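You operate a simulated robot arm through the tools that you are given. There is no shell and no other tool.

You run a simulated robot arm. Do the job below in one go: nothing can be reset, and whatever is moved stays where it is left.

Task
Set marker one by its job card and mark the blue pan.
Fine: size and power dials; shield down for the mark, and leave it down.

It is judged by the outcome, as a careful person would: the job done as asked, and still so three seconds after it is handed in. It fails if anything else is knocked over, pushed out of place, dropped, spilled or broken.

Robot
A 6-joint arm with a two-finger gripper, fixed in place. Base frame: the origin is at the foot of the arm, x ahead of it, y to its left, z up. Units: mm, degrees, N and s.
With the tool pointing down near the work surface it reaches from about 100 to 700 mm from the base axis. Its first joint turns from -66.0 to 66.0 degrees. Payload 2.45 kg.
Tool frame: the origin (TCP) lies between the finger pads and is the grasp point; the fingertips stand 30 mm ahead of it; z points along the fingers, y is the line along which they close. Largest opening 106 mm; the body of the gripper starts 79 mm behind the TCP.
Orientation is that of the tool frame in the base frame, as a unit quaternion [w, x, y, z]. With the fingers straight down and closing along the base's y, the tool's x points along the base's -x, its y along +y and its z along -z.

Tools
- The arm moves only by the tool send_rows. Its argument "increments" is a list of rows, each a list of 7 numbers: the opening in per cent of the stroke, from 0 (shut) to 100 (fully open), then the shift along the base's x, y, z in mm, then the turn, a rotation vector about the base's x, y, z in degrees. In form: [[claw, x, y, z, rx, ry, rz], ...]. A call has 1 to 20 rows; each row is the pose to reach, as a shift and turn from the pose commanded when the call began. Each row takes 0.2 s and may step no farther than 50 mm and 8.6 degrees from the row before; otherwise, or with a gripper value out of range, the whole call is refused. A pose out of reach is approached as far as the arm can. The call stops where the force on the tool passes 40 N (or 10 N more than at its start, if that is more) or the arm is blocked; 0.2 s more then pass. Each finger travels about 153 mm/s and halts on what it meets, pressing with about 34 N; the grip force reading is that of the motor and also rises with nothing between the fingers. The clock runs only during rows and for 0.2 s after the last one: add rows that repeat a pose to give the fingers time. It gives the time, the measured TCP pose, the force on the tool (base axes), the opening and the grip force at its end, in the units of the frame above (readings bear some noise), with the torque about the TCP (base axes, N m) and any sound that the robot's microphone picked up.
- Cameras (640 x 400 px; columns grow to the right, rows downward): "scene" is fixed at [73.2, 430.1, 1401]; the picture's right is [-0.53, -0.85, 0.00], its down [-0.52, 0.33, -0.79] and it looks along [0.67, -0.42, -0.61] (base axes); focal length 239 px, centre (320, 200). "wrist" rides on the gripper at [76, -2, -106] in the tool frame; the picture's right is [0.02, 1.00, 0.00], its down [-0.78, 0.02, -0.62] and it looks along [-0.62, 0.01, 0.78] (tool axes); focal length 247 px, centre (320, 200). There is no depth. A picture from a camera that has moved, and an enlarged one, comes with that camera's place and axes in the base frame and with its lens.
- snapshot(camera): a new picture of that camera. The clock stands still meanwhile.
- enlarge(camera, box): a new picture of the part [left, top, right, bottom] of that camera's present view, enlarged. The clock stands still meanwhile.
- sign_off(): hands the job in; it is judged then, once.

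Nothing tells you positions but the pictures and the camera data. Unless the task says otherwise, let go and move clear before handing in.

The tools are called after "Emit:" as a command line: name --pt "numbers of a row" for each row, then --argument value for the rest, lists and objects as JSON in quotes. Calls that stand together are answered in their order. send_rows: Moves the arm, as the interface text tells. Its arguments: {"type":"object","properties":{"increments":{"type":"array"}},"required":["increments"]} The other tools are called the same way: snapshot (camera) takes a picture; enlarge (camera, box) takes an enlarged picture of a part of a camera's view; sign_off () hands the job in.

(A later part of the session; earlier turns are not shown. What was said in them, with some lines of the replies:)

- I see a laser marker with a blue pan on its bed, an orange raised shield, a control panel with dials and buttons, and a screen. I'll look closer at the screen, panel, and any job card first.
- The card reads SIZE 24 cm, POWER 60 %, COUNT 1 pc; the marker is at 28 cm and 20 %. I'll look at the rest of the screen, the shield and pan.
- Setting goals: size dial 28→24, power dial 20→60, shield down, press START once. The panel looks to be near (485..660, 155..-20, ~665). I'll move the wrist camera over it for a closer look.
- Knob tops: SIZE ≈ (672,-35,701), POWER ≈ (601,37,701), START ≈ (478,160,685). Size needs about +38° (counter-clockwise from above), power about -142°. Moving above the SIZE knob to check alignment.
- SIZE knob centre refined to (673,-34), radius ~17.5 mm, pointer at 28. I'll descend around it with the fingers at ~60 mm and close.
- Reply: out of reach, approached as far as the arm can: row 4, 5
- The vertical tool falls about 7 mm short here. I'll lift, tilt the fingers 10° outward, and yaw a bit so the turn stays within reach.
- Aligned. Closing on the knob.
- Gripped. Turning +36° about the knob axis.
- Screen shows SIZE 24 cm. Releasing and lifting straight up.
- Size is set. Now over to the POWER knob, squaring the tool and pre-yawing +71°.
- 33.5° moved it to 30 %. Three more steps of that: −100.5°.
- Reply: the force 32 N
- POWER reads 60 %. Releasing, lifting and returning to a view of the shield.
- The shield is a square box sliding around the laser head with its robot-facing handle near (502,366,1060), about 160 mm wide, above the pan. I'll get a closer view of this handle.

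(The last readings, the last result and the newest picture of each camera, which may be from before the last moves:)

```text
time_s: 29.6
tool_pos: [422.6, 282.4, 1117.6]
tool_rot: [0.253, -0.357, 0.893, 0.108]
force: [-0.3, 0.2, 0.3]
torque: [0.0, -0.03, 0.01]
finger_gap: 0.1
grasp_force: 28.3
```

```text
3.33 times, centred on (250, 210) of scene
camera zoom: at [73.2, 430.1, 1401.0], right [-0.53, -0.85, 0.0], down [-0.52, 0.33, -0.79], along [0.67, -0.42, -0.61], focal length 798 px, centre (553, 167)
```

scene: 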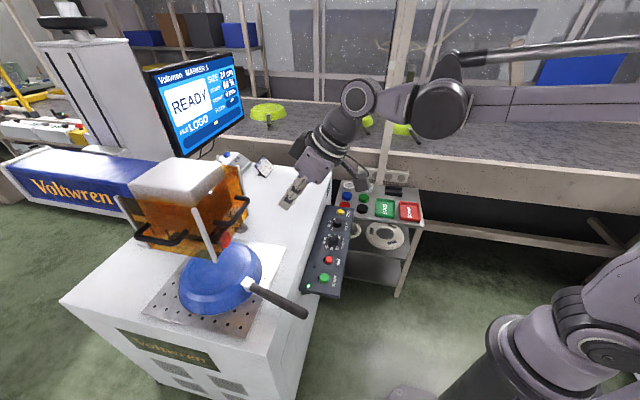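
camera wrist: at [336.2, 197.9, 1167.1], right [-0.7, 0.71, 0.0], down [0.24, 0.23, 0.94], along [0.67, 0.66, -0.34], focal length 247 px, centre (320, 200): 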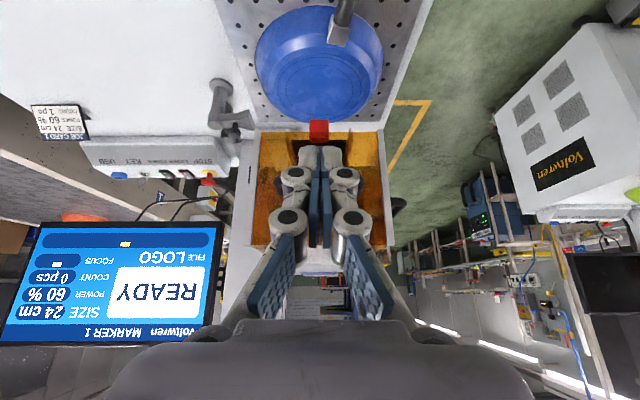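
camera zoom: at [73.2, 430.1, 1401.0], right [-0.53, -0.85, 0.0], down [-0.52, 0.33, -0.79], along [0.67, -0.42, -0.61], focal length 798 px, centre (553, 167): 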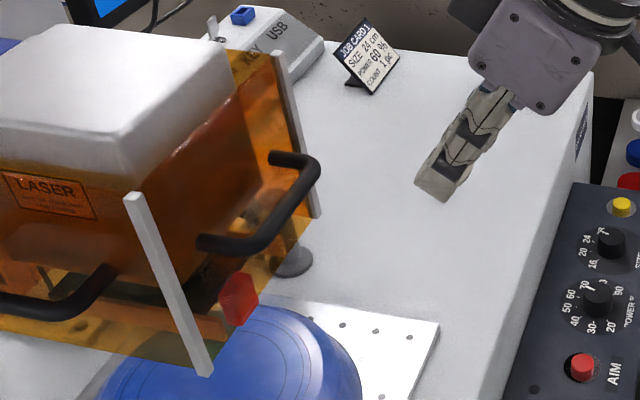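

Handle bar centre ≈ (516,377,1057), about 94 mm long. Moving closed fingertips to just above it, then checking against the scene view.

Emit:
send_rows --pt "0 25 25 8 0 0 0" --pt "0 50 50 10 0 0 0" --pt "0 70 70 10 0 0 0" --pt "0 81 82 10 0 0 0" --pt "0 81 82 10 0 0 0"

Emit:
enlarge --camera "wrist" --box '[220, 60, 420, 260]'

Emit:
enlarge --camera "scene" --box '[190, 150, 310, 270]'

```text
time_s: 30.8
tool_pos: [502.4, 366.4, 1129.3]
tool_rot: [0.253, -0.355, 0.893, 0.108]
force: [-0.7, -0.3, 0.0]
torque: [0.01, 0.02, -0.06]
finger_gap: 0.1
grasp_force: 28.8
```

```text
2.00 times, centred on (320, 160) of wrist
camera zoom: at [416.3, 281.4, 1179.5], right [-0.7, 0.71, 0.0], down [0.24, 0.23, 0.94], along [0.67, 0.66, -0.34], focal length 494 px, centre (320, 280)
```

zoom: 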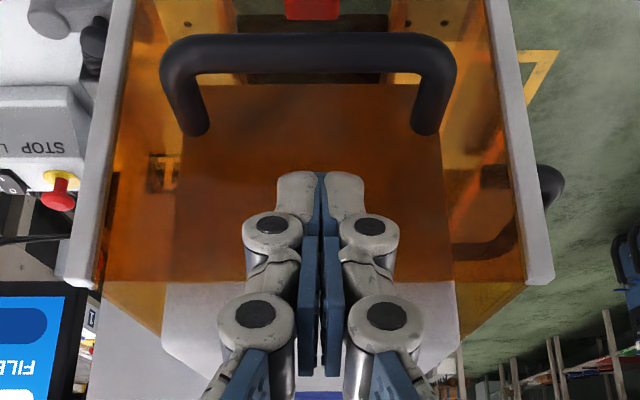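

```text
3.33 times, centred on (250, 210) of scene
camera zoom: at [73.2, 430.1, 1401.0], right [-0.53, -0.85, 0.0], down [-0.52, 0.33, -0.79], along [0.67, -0.42, -0.61], focal length 798 px, centre (553, 167)
```

zoom: 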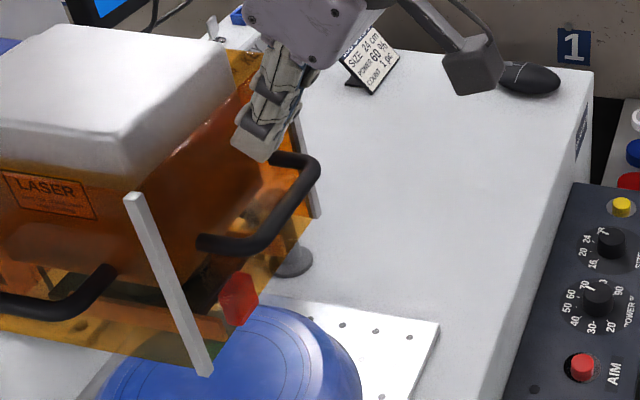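

The closer view puts the bar at about (501,364,1063), standing 37 mm off the shield face. I'll back up 22 mm along its normal and lower onto the bar.

Emit:
send_rows --pt "0 -15.5 -15.5 0 0 0 0" --pt "0 -15.5 -15.5 -12 0 0 0" --pt "0 -15.5 -15.5 -22 0 0 0" --pt "0 -15.5 -15.5 -22 0 0 0"

Emit:
enlarge --camera "wrist" --box '[220, 60, 420, 260]'

Emit:
enlarge --camera "scene" --box '[190, 150, 310, 270]'

```text
time_s: 31.8
tool_pos: [486.1, 349.5, 1104.6]
tool_rot: [0.253, -0.355, 0.893, 0.108]
force: [0.4, -0.1, -0.3]
torque: [0.03, 0.04, 0.02]
finger_gap: 0.0
grasp_force: 28.6
```

```text
2.00 times, centred on (320, 160) of wrist
camera zoom: at [400.3, 265.1, 1154.6], right [-0.7, 0.71, 0.0], down [0.24, 0.23, 0.94], along [0.67, 0.66, -0.34], focal length 494 px, centre (320, 280)
```

zoom: 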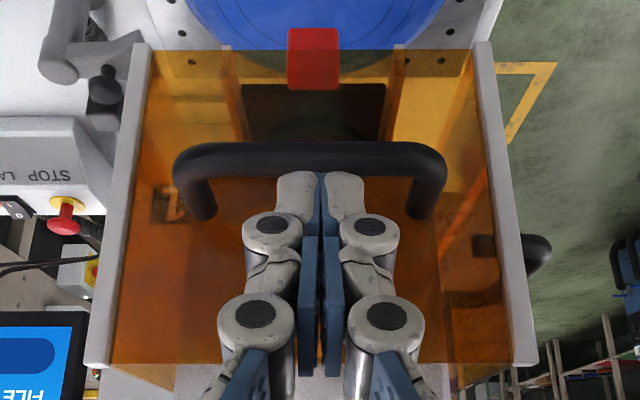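

```text
3.33 times, centred on (250, 210) of scene
camera zoom: at [73.2, 430.1, 1401.0], right [-0.53, -0.85, 0.0], down [-0.52, 0.33, -0.79], along [0.67, -0.42, -0.61], focal length 798 px, centre (553, 167)
```

zoom: 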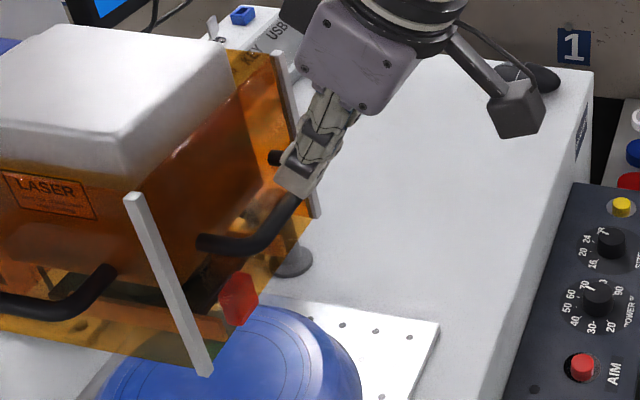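

Tip sits just above the bar. Pushing down slowly.

Emit:
send_rows --pt "0 0 0 -6 0 0 0" --pt "0 0 0 -12 0 0 0" --pt "0 0 0 -18 0 0 0" --pt "0 0 0 -24 0 0 0" --pt "0 0 0 -30 0 0 0" --pt "0 0 0 -36 0 0 0"

Emit:
enlarge --camera "wrist" --box '[220, 60, 420, 260]'

Emit:
enlarge --camera "scene" --box '[130, 150, 310, 270]'

```text
time_s: 33.2
tool_pos: [485.9, 349.2, 1070.7]
tool_rot: [0.254, -0.356, 0.893, 0.109]
force: [-2.1, -1.8, 1.0]
torque: [-0.03, 0.01, -0.02]
finger_gap: 0.0
grasp_force: 28.5
```

```text
2.00 times, centred on (320, 160) of wrist
camera zoom: at [400.1, 264.3, 1120.1], right [-0.7, 0.71, 0.0], down [0.24, 0.23, 0.94], along [0.67, 0.66, -0.33], focal length 494 px, centre (320, 280)
```

zoom: 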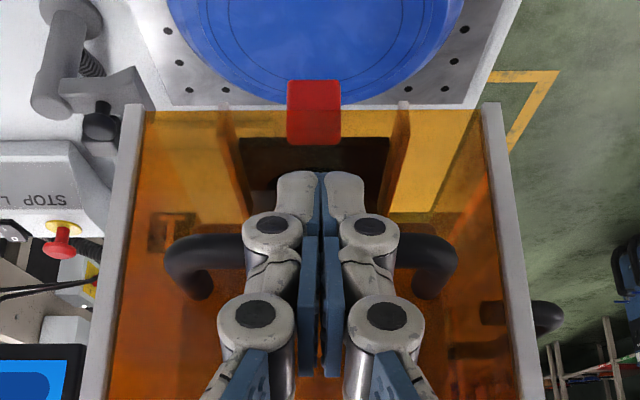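

```text
3.33 times, centred on (220, 210) of scene
camera zoom: at [73.2, 430.1, 1401.0], right [-0.53, -0.85, 0.0], down [-0.52, 0.33, -0.79], along [0.67, -0.42, -0.61], focal length 798 px, centre (653, 167)
```

zoom: 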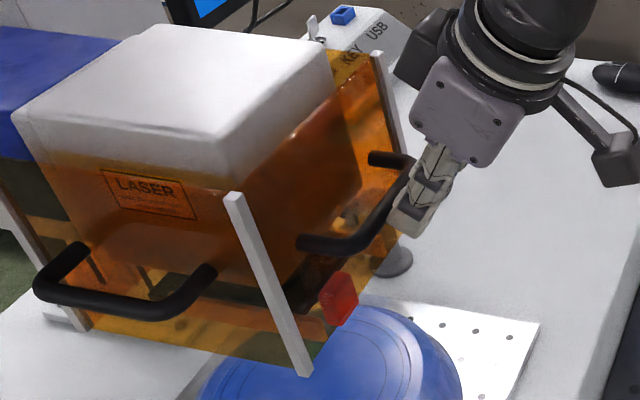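

The tip slid past the outside of the bar without moving it, so the bar lies a bit further in (≈ 621 along the normal). I'll go back up, shift in 14 mm and push again.

Emit:
send_rows --pt "0 -2 -2 10 0 0 0" --pt "0 -2 -2 25 0 0 0" --pt "0 -1 -1 38 0 0 0" --pt "0 5 5 38 0 0 0" --pt "0 10 10 38 0 0 0" --pt "0 10 10 32 0 0 0" --pt "0 10 10 26 0 0 0" --pt "0 10 10 20 0 0 0"

Emit:
enlarge --camera "wrist" --box '[220, 60, 420, 260]'

Emit:
enlarge --camera "scene" --box '[130, 150, 310, 270]'

```text
time_s: 35.0
tool_pos: [494.7, 359.9, 1089.1]
tool_rot: [0.254, -0.356, 0.893, 0.109]
force: [-0.2, -0.2, 0.0]
torque: [0.02, -0.01, -0.02]
finger_gap: 0.4
grasp_force: 28.9
```

```text
2.00 times, centred on (320, 160) of wrist
camera zoom: at [408.8, 274.9, 1139.6], right [-0.7, 0.71, 0.0], down [0.24, 0.23, 0.94], along [0.67, 0.66, -0.34], focal length 494 px, centre (320, 280)
```

zoom: 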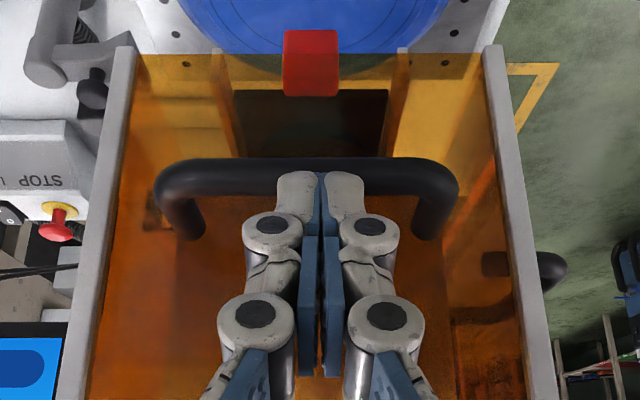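

```text
3.33 times, centred on (220, 210) of scene
camera zoom: at [73.2, 430.1, 1401.0], right [-0.53, -0.85, 0.0], down [-0.52, 0.33, -0.79], along [0.67, -0.42, -0.61], focal length 798 px, centre (653, 167)
```

zoom: 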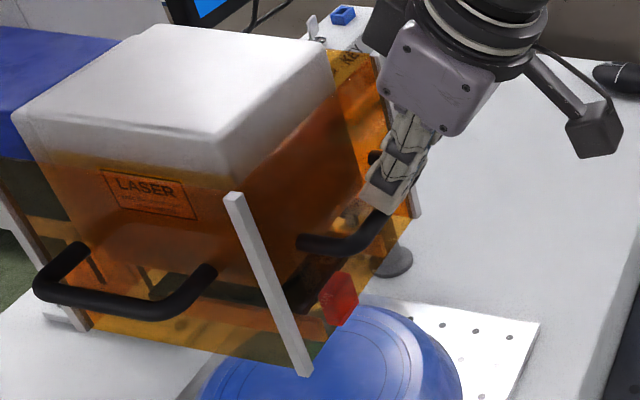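

Now centred on the bar. Continuing the push.

Emit:
send_rows --pt "0 0 0 -5 0 0 0" --pt "0 0 0 -10 0 0 0" --pt "0 0 0 -15 0 0 0" --pt "0 0 0 -20 0 0 0"

Emit:
enlarge --camera "wrist" --box '[220, 60, 420, 260]'

Emit:
enlarge --camera "scene" --box '[130, 150, 310, 270]'

```text
time_s: 36.0
tool_pos: [496.4, 360.0, 1070.8]
tool_rot: [0.253, -0.356, 0.893, 0.11]
force: [-0.9, 0.8, 0.6]
torque: [0.0, 0.03, 0.04]
finger_gap: 0.1
grasp_force: 28.3
```

```text
2.00 times, centred on (320, 160) of wrist
camera zoom: at [410.1, 275.4, 1121.0], right [-0.7, 0.71, 0.0], down [0.24, 0.23, 0.94], along [0.67, 0.66, -0.33], focal length 494 px, centre (320, 280)
```

zoom: 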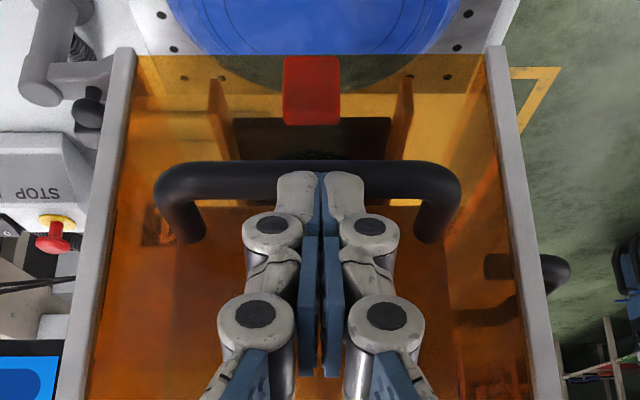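

```text
3.33 times, centred on (220, 210) of scene
camera zoom: at [73.2, 430.1, 1401.0], right [-0.53, -0.85, 0.0], down [-0.52, 0.33, -0.79], along [0.67, -0.42, -0.61], focal length 798 px, centre (653, 167)
```

zoom: 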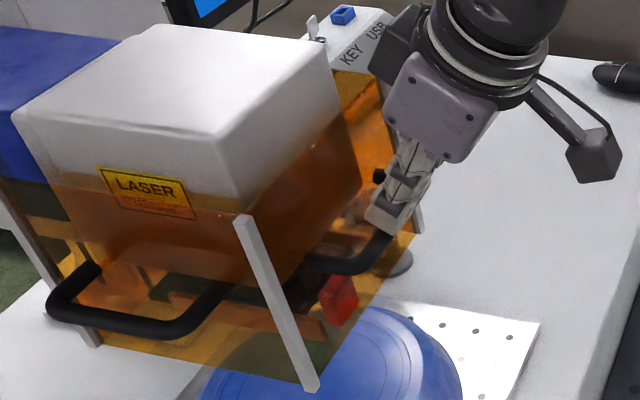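

The shield slides down with the finger at low force. Continuing in stages.

Emit:
send_rows --pt "0 0 0 -7 0 0 0" --pt "0 0 0 -14 0 0 0" --pt "0 0 0 -21 0 0 0" --pt "0 0 0 -28 0 0 0" --pt "0 0 0 -35 0 0 0" --pt "0 0 0 -42 0 0 0" --pt "0 0 0 -49 0 0 0" --pt "0 0 0 -56 0 0 0"

Emit:
snapshot --camera "wrist"

Emit:
enlarge --camera "scene" --box '[130, 150, 310, 330]'

```text
time_s: 37.8
tool_pos: [496.6, 359.7, 1014.6]
tool_rot: [0.254, -0.356, 0.893, 0.109]
force: [-2.1, -0.5, 1.0]
torque: [-0.02, 0.03, 0.03]
finger_gap: 0.0
grasp_force: 28.8
```

```text
taken
camera wrist: at [409.9, 275.1, 1064.5], right [-0.7, 0.71, 0.0], down [0.24, 0.23, 0.94], along [0.67, 0.66, -0.34], focal length 247 px, centre (320, 200)
```

wrist: 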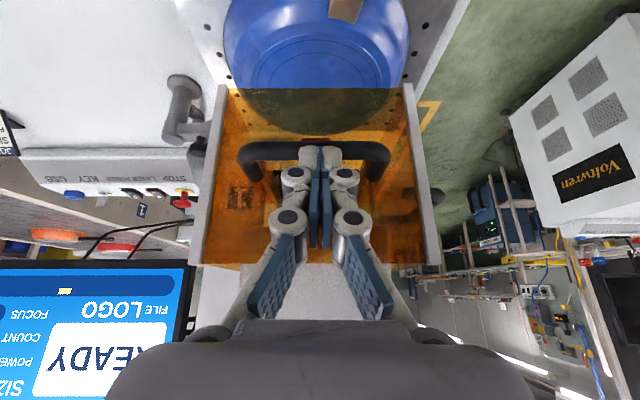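

```text
2.22 times, centred on (220, 240) of scene
camera zoom: at [73.1, 430.1, 1401.0], right [-0.53, -0.85, 0.0], down [-0.52, 0.33, -0.79], along [0.67, -0.42, -0.61], focal length 532 px, centre (542, 111)
```

zoom: 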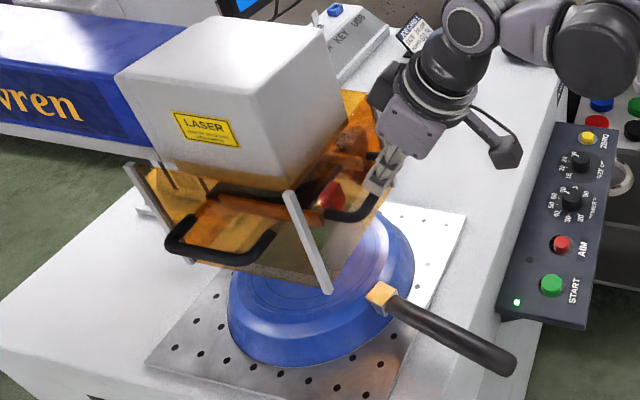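

Emit:
send_rows --pt "0 0 0 -7 0 0 0" --pt "0 0 0 -14 0 0 0" --pt "0 0 0 -21 0 0 0" --pt "0 0 0 -28 0 0 0" --pt "0 0 0 -35 0 0 0" --pt "0 0 0 -42 0 0 0" --pt "0 0 0 -49 0 0 0" --pt "0 0 0 -56 0 0 0"

Emit:
snapshot --camera "wrist"

Emit:
enlarge --camera "scene" --box '[130, 150, 310, 330]'

```text
time_s: 39.6
tool_pos: [496.9, 360.5, 960.1]
tool_rot: [0.253, -0.356, 0.893, 0.11]
force: [-0.8, 0.0, 1.4]
torque: [0.02, 0.0, 0.02]
finger_gap: 0.2
grasp_force: 29.0
```

```text
taken
camera wrist: at [410.8, 274.9, 1009.8], right [-0.7, 0.71, 0.0], down [0.24, 0.23, 0.94], along [0.67, 0.66, -0.33], focal length 247 px, centre (320, 200)
```

wrist: 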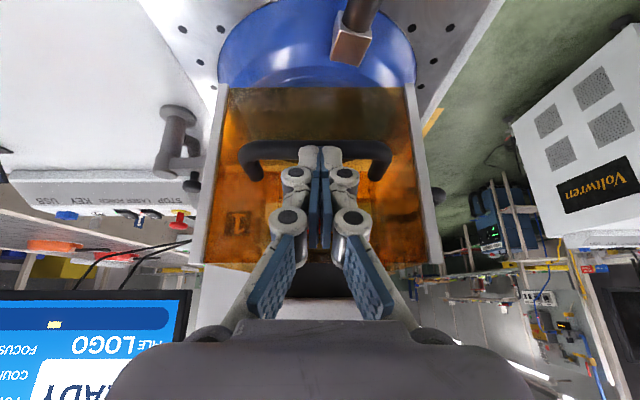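

```text
2.22 times, centred on (220, 240) of scene
camera zoom: at [73.2, 430.1, 1401.0], right [-0.53, -0.85, 0.0], down [-0.52, 0.33, -0.79], along [0.67, -0.42, -0.61], focal length 532 px, centre (542, 111)
```

zoom: 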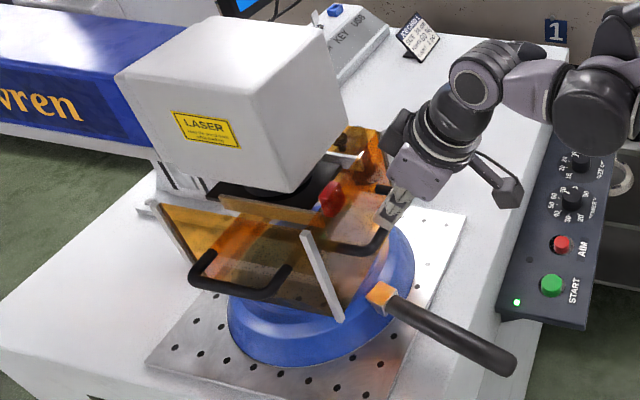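

Emit:
send_rows --pt "0 0 0 -5 0 0 0" --pt "0 0 0 -10 0 0 0" --pt "0 0 0 -15 0 0 0" --pt "0 0 0 -20 0 0 0" --pt "0 0 0 -25 0 0 0" --pt "0 0 0 -30 0 0 0" --pt "0 0 0 -35 0 0 0" --pt "0 0 0 -40 0 0 0"

Emit:
snapshot --camera "wrist"

Emit:
enlarge --camera "scene" --box '[130, 150, 310, 330]'

```text
time_s: 40.1
tool_pos: [496.4, 359.5, 957.9]
tool_rot: [0.256, -0.355, 0.892, 0.111]
force: [-8.7, -6.4, 19.0]
torque: [-0.01, 0.08, 0.08]
finger_gap: 5.9
grasp_force: 28.5
stopped in row 2: the force on the tool passed its limit at 51 N (the readings are from after the stop); the commanded pose is now the measured one
```

```text
taken
camera wrist: at [410.5, 274.6, 1006.0], right [-0.7, 0.71, 0.0], down [0.24, 0.23, 0.94], along [0.67, 0.67, -0.33], focal length 247 px, centre (320, 200)
```

wrist: 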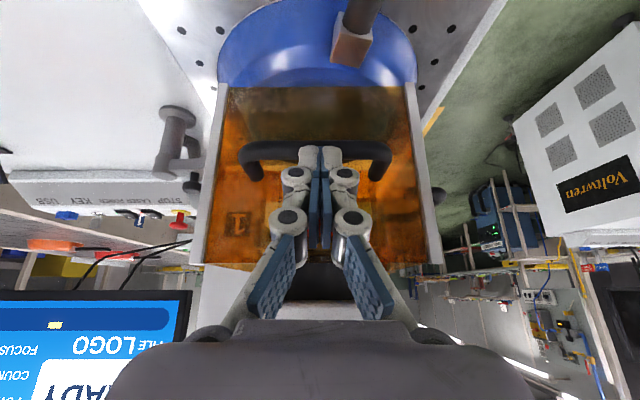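

```text
2.22 times, centred on (220, 240) of scene
camera zoom: at [72.6, 429.7, 1401.1], right [-0.53, -0.85, 0.0], down [-0.52, 0.33, -0.79], along [0.67, -0.42, -0.61], focal length 532 px, centre (542, 111)
```

zoom: 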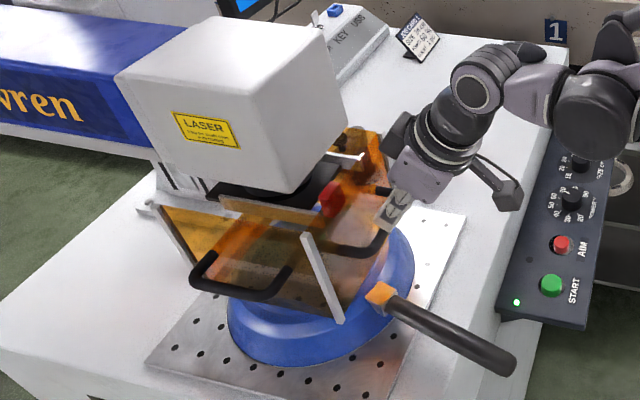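

The shield has met its lower stop (51 N peak, finger now stopped). I'll lift off gently and see that it stays down.

Emit:
send_rows --pt "0 -1 -1 8 0 0 0" --pt "0 -5 -5 25 0 0 0" --pt "0 -30 -30 50 0 0 0" --pt "0 -60 -60 70 0 0 0" --pt "0 -80 -80 70 0 0 0"

Emit:
snapshot --camera "wrist"

Emit:
enlarge --camera "scene" --box '[130, 150, 310, 330]'

Emit:
enlarge --camera "scene" --box '[140, 50, 260, 150]'

```text
time_s: 41.3
tool_pos: [418.5, 280.1, 1026.2]
tool_rot: [0.256, -0.356, 0.892, 0.11]
force: [-0.2, 0.6, 0.0]
torque: [0.03, 0.0, 0.03]
finger_gap: 0.0
grasp_force: 28.8
```

```text
taken
camera wrist: at [331.2, 195.2, 1074.9], right [-0.7, 0.71, 0.0], down [0.24, 0.23, 0.94], along [0.67, 0.67, -0.33], focal length 247 px, centre (320, 200)
```

wrist: 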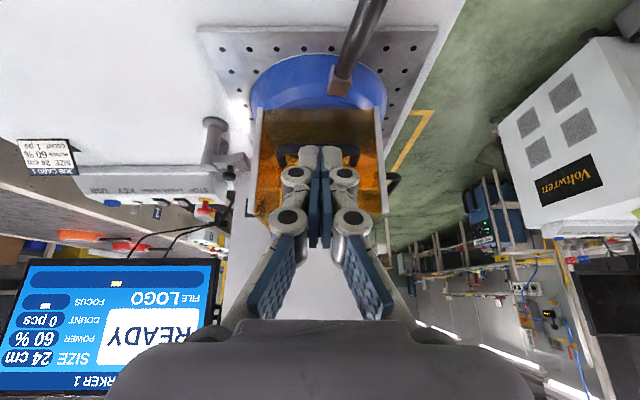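

```text
2.22 times, centred on (220, 240) of scene
camera zoom: at [73.2, 430.1, 1401.0], right [-0.53, -0.85, 0.0], down [-0.52, 0.33, -0.79], along [0.67, -0.42, -0.61], focal length 532 px, centre (542, 111)
```

zoom: 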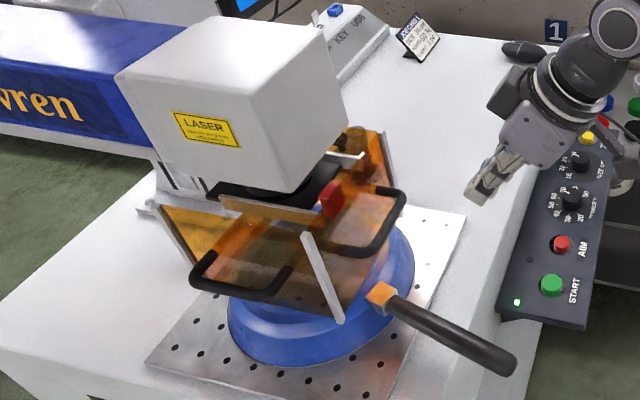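

```text
4.00 times, centred on (200, 100) of scene
camera zoom: at [73.2, 430.1, 1401.0], right [-0.53, -0.85, 0.0], down [-0.52, 0.33, -0.79], along [0.67, -0.42, -0.61], focal length 958 px, centre (800, 600)
```

zoom: 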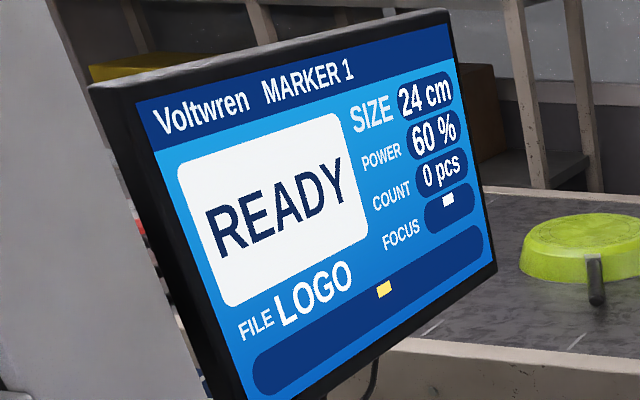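

Shield is down and stays; the pan hasn't moved, and the screen still shows READY, 24 cm, 60 %. Now squaring the tool and moving over START.

Emit:
send_rows --pt "0 10 -25 0 -5.65 5.65 0" --pt "0 20 -50 0 -11.3 11.3 0" --pt "0 30 -75 0 -17 17 0" --pt "0 45 -100 0 -22.8 22.8 0" --pt "0 60 -120 -20 -22.8 22.8 0" --pt "0 60 -120 -65 -22.8 22.8 0" --pt "0 60 -120 -110 -22.8 22.8 0" --pt "0 60 -120 -155 -22.8 22.8 0" --pt "0 60 -120 -200 -22.8 22.8 0" --pt "0 60 -120 -230 -22.8 22.8 0" --pt "0 60 -120 -230 -22.8 22.8 0"

Emit:
snapshot --camera "wrist"

Emit:
snapshot --camera "scene"

```text
time_s: 43.7
tool_pos: [478.6, 160.1, 794.9]
tool_rot: [0.001, -0.371, 0.929, 0.0]
force: [0.1, 0.2, 0.3]
torque: [0.0, -0.04, 0.01]
finger_gap: 0.2
grasp_force: 28.5
```

```text
taken
camera wrist: at [423.5, 107.1, 901.0], right [-0.7, 0.71, 0.0], down [0.56, 0.55, 0.62], along [0.44, 0.44, -0.78], focal length 247 px, centre (320, 200)
```

wrist: 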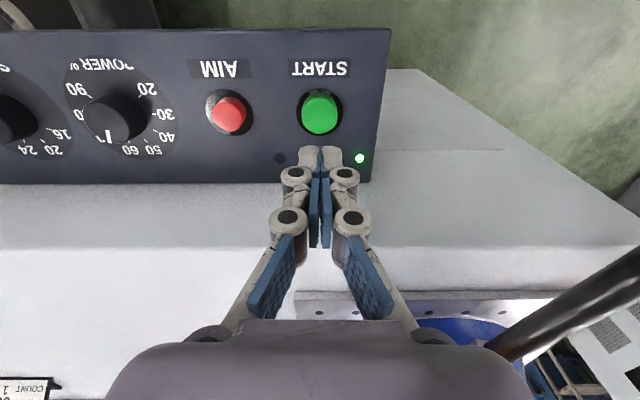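

```text
taken
```

scene: 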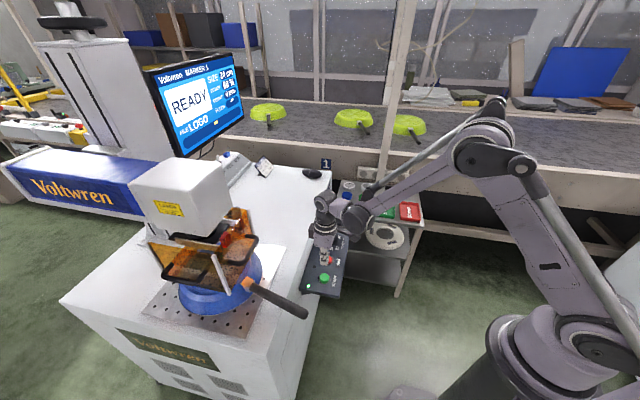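

START button top at ≈ (475,158,685). Lowering onto it with the closed fingertips.

Emit:
send_rows --pt "0 -3.5 -2 -20 0 0 0" --pt "0 -3.5 -2 -45 0 0 0" --pt "0 -3.5 -2 -65 0 0 0" --pt "0 -3.5 -2 -72 0 0 0"

Emit:
enlarge --camera "wrist" --box '[220, 60, 420, 260]'

```text
time_s: 44.7
tool_pos: [474.6, 158.9, 723.2]
tool_rot: [0.001, -0.371, 0.929, 0.0]
force: [-0.1, 0.0, 0.2]
torque: [-0.01, 0.01, 0.04]
finger_gap: 0.0
grasp_force: 28.4
```

```text
2.00 times, centred on (320, 160) of wrist
camera zoom: at [419.5, 105.5, 829.4], right [-0.7, 0.71, 0.0], down [0.56, 0.55, 0.62], along [0.44, 0.44, -0.78], focal length 494 px, centre (320, 280)
```

zoom: 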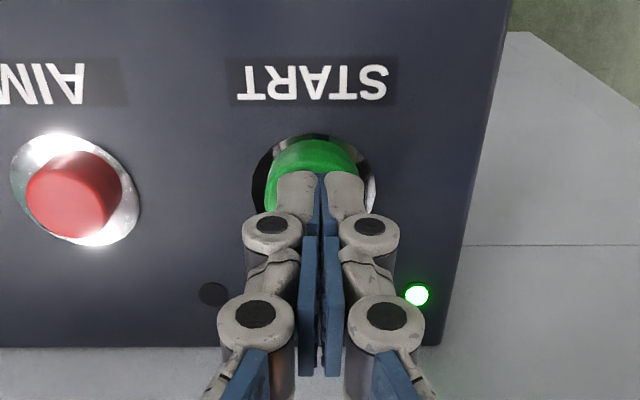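

Emit:
send_rows --pt "0 0 0 -4 0 0 0" --pt "0 0 0 -7 0 0 0" --pt "0 0 0 -10 0 0 0" --pt "0 0 0 -12 0 0 0" --pt "0 0 0 -14 0 0 0"

Emit:
enlarge --camera "scene" --box '[140, 50, 260, 150]'

Emit:
enlarge --camera "wrist" --box '[220, 60, 420, 260]'

```text
time_s: 45.9
tool_pos: [474.8, 159.0, 711.3]
tool_rot: [0.001, -0.37, 0.929, 0.0]
force: [-0.8, -1.0, 17.3]
torque: [-0.04, 0.0, 0.03]
finger_gap: 6.2
grasp_force: 28.0
heard: click
```

```text
4.00 times, centred on (200, 100) of scene
camera zoom: at [72.9, 430.0, 1401.0], right [-0.53, -0.85, 0.0], down [-0.52, 0.33, -0.79], along [0.67, -0.42, -0.61], focal length 958 px, centre (800, 600)
```

zoom: 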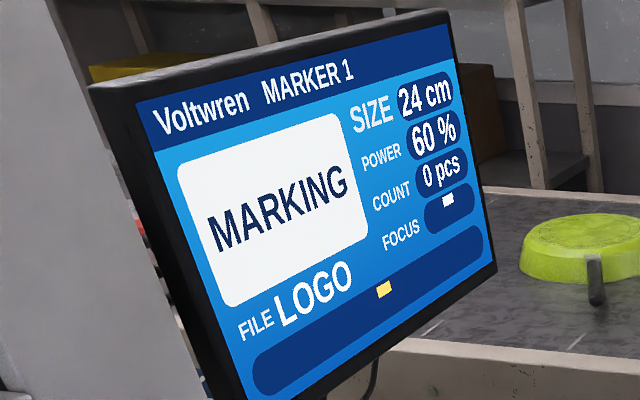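

```text
2.00 times, centred on (320, 160) of wrist
camera zoom: at [420.2, 104.6, 816.7], right [-0.7, 0.71, 0.0], down [0.56, 0.55, 0.62], along [0.44, 0.44, -0.78], focal length 494 px, centre (320, 280)
```

zoom: 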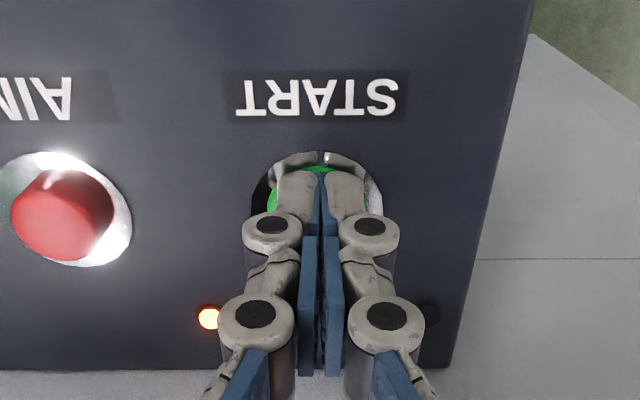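

A click was heard and the screen shows MARKING. I'll release the button straight up, move clear, and wait for the mark to finish.

Emit:
send_rows --pt "0 0 0 8 0 0 0" --pt "0 0 0 30 0 0 0" --pt "0 0 0 70 0 0 0" --pt "0 0 0 115 0 0 0" --pt "0 0 0 160 0 0 0" --pt "0 -30 0 200 0 0 0" --pt "0 -60 0 240 0 0 0" --pt "0 -60 0 240 0 0 0" --pt "0 -60 0 240 0 0 0" --pt "0 -60 0 240 0 0 0" --pt "0 -60 0 240 0 0 0" --pt "0 -60 0 240 0 0 0"

Emit:
enlarge --camera "scene" --box '[140, 50, 260, 150]'

Emit:
snapshot --camera "scene"

```text
time_s: 48.5
tool_pos: [414.2, 156.0, 948.9]
tool_rot: [0.001, -0.371, 0.929, 0.0]
force: [-0.1, 0.5, 0.0]
torque: [0.02, -0.02, 0.02]
finger_gap: 0.1
grasp_force: 29.1
```

```text
4.00 times, centred on (200, 100) of scene
camera zoom: at [73.2, 430.1, 1401.0], right [-0.53, -0.85, 0.0], down [-0.52, 0.33, -0.79], along [0.67, -0.42, -0.61], focal length 958 px, centre (800, 600)
```

zoom: 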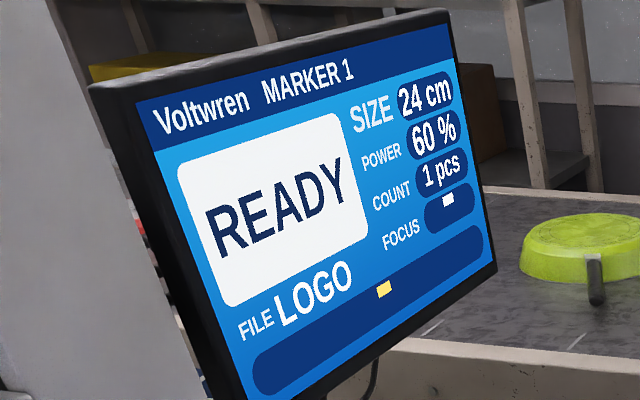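

```text
taken
```

scene: 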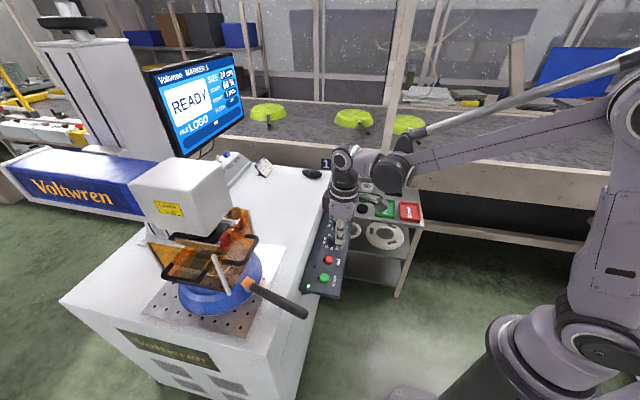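

Emit:
enlarge --camera "scene" --box '[130, 190, 310, 330]'

Emit:
snapshot --camera "wrist"

```text
2.86 times, centred on (220, 260) of scene
camera zoom: at [73.2, 430.1, 1401.0], right [-0.53, -0.85, 0.0], down [-0.52, 0.33, -0.79], along [0.67, -0.42, -0.61], focal length 684 px, centre (606, 29)
```

zoom: 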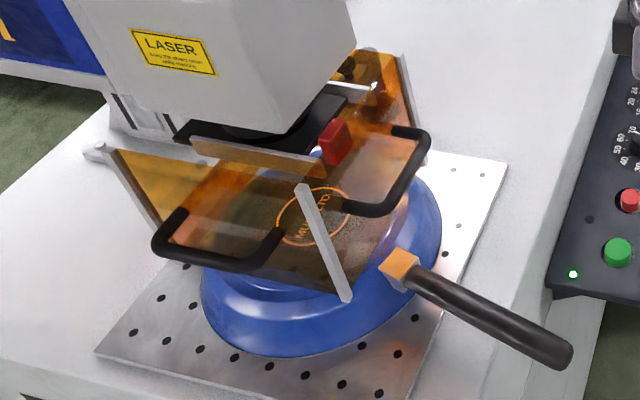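

```text
taken
camera wrist: at [359.1, 101.8, 1055.3], right [-0.7, 0.71, 0.0], down [0.56, 0.55, 0.62], along [0.44, 0.44, -0.78], focal length 247 px, centre (320, 200)
```

wrist: 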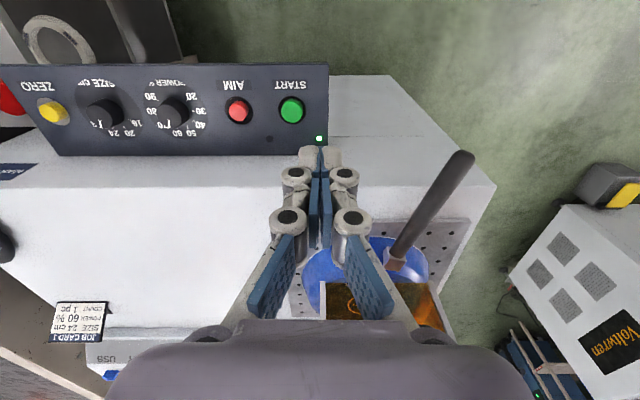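

The logo is visible on the blue pan through the shield. The screen reads READY, 24 cm, 60 %, 1 pcs; the shield is still down and the arm is clear. Handing in.

Emit:
sign_off

```text
The job is handed in.
```

The blue pan is marked, and marker one is set to its job card: SIZE 24 cm, POWER 60 %, COUNT 1 pc. I pressed START once and heard it click. The screen went to MARKING, then back to READY with the count at 1 pcs, and the logo shows on the pan through the shield.

- **Dials:** SIZE was turned from 28 to 24 cm and POWER from 20 to 60 %. I did not touch AIM or ZERO.
- **Shield:** It was lowered before the mark, until it reached a hard stop, and it is still down. The force peaked at 51 N at that stop. My first push missed the handle and brushed its outside without moving it.
- **Surroundings:** The pan did not move when the shield came down, and I saw nothing else knocked or shifted. The arm was clear when I handed in.
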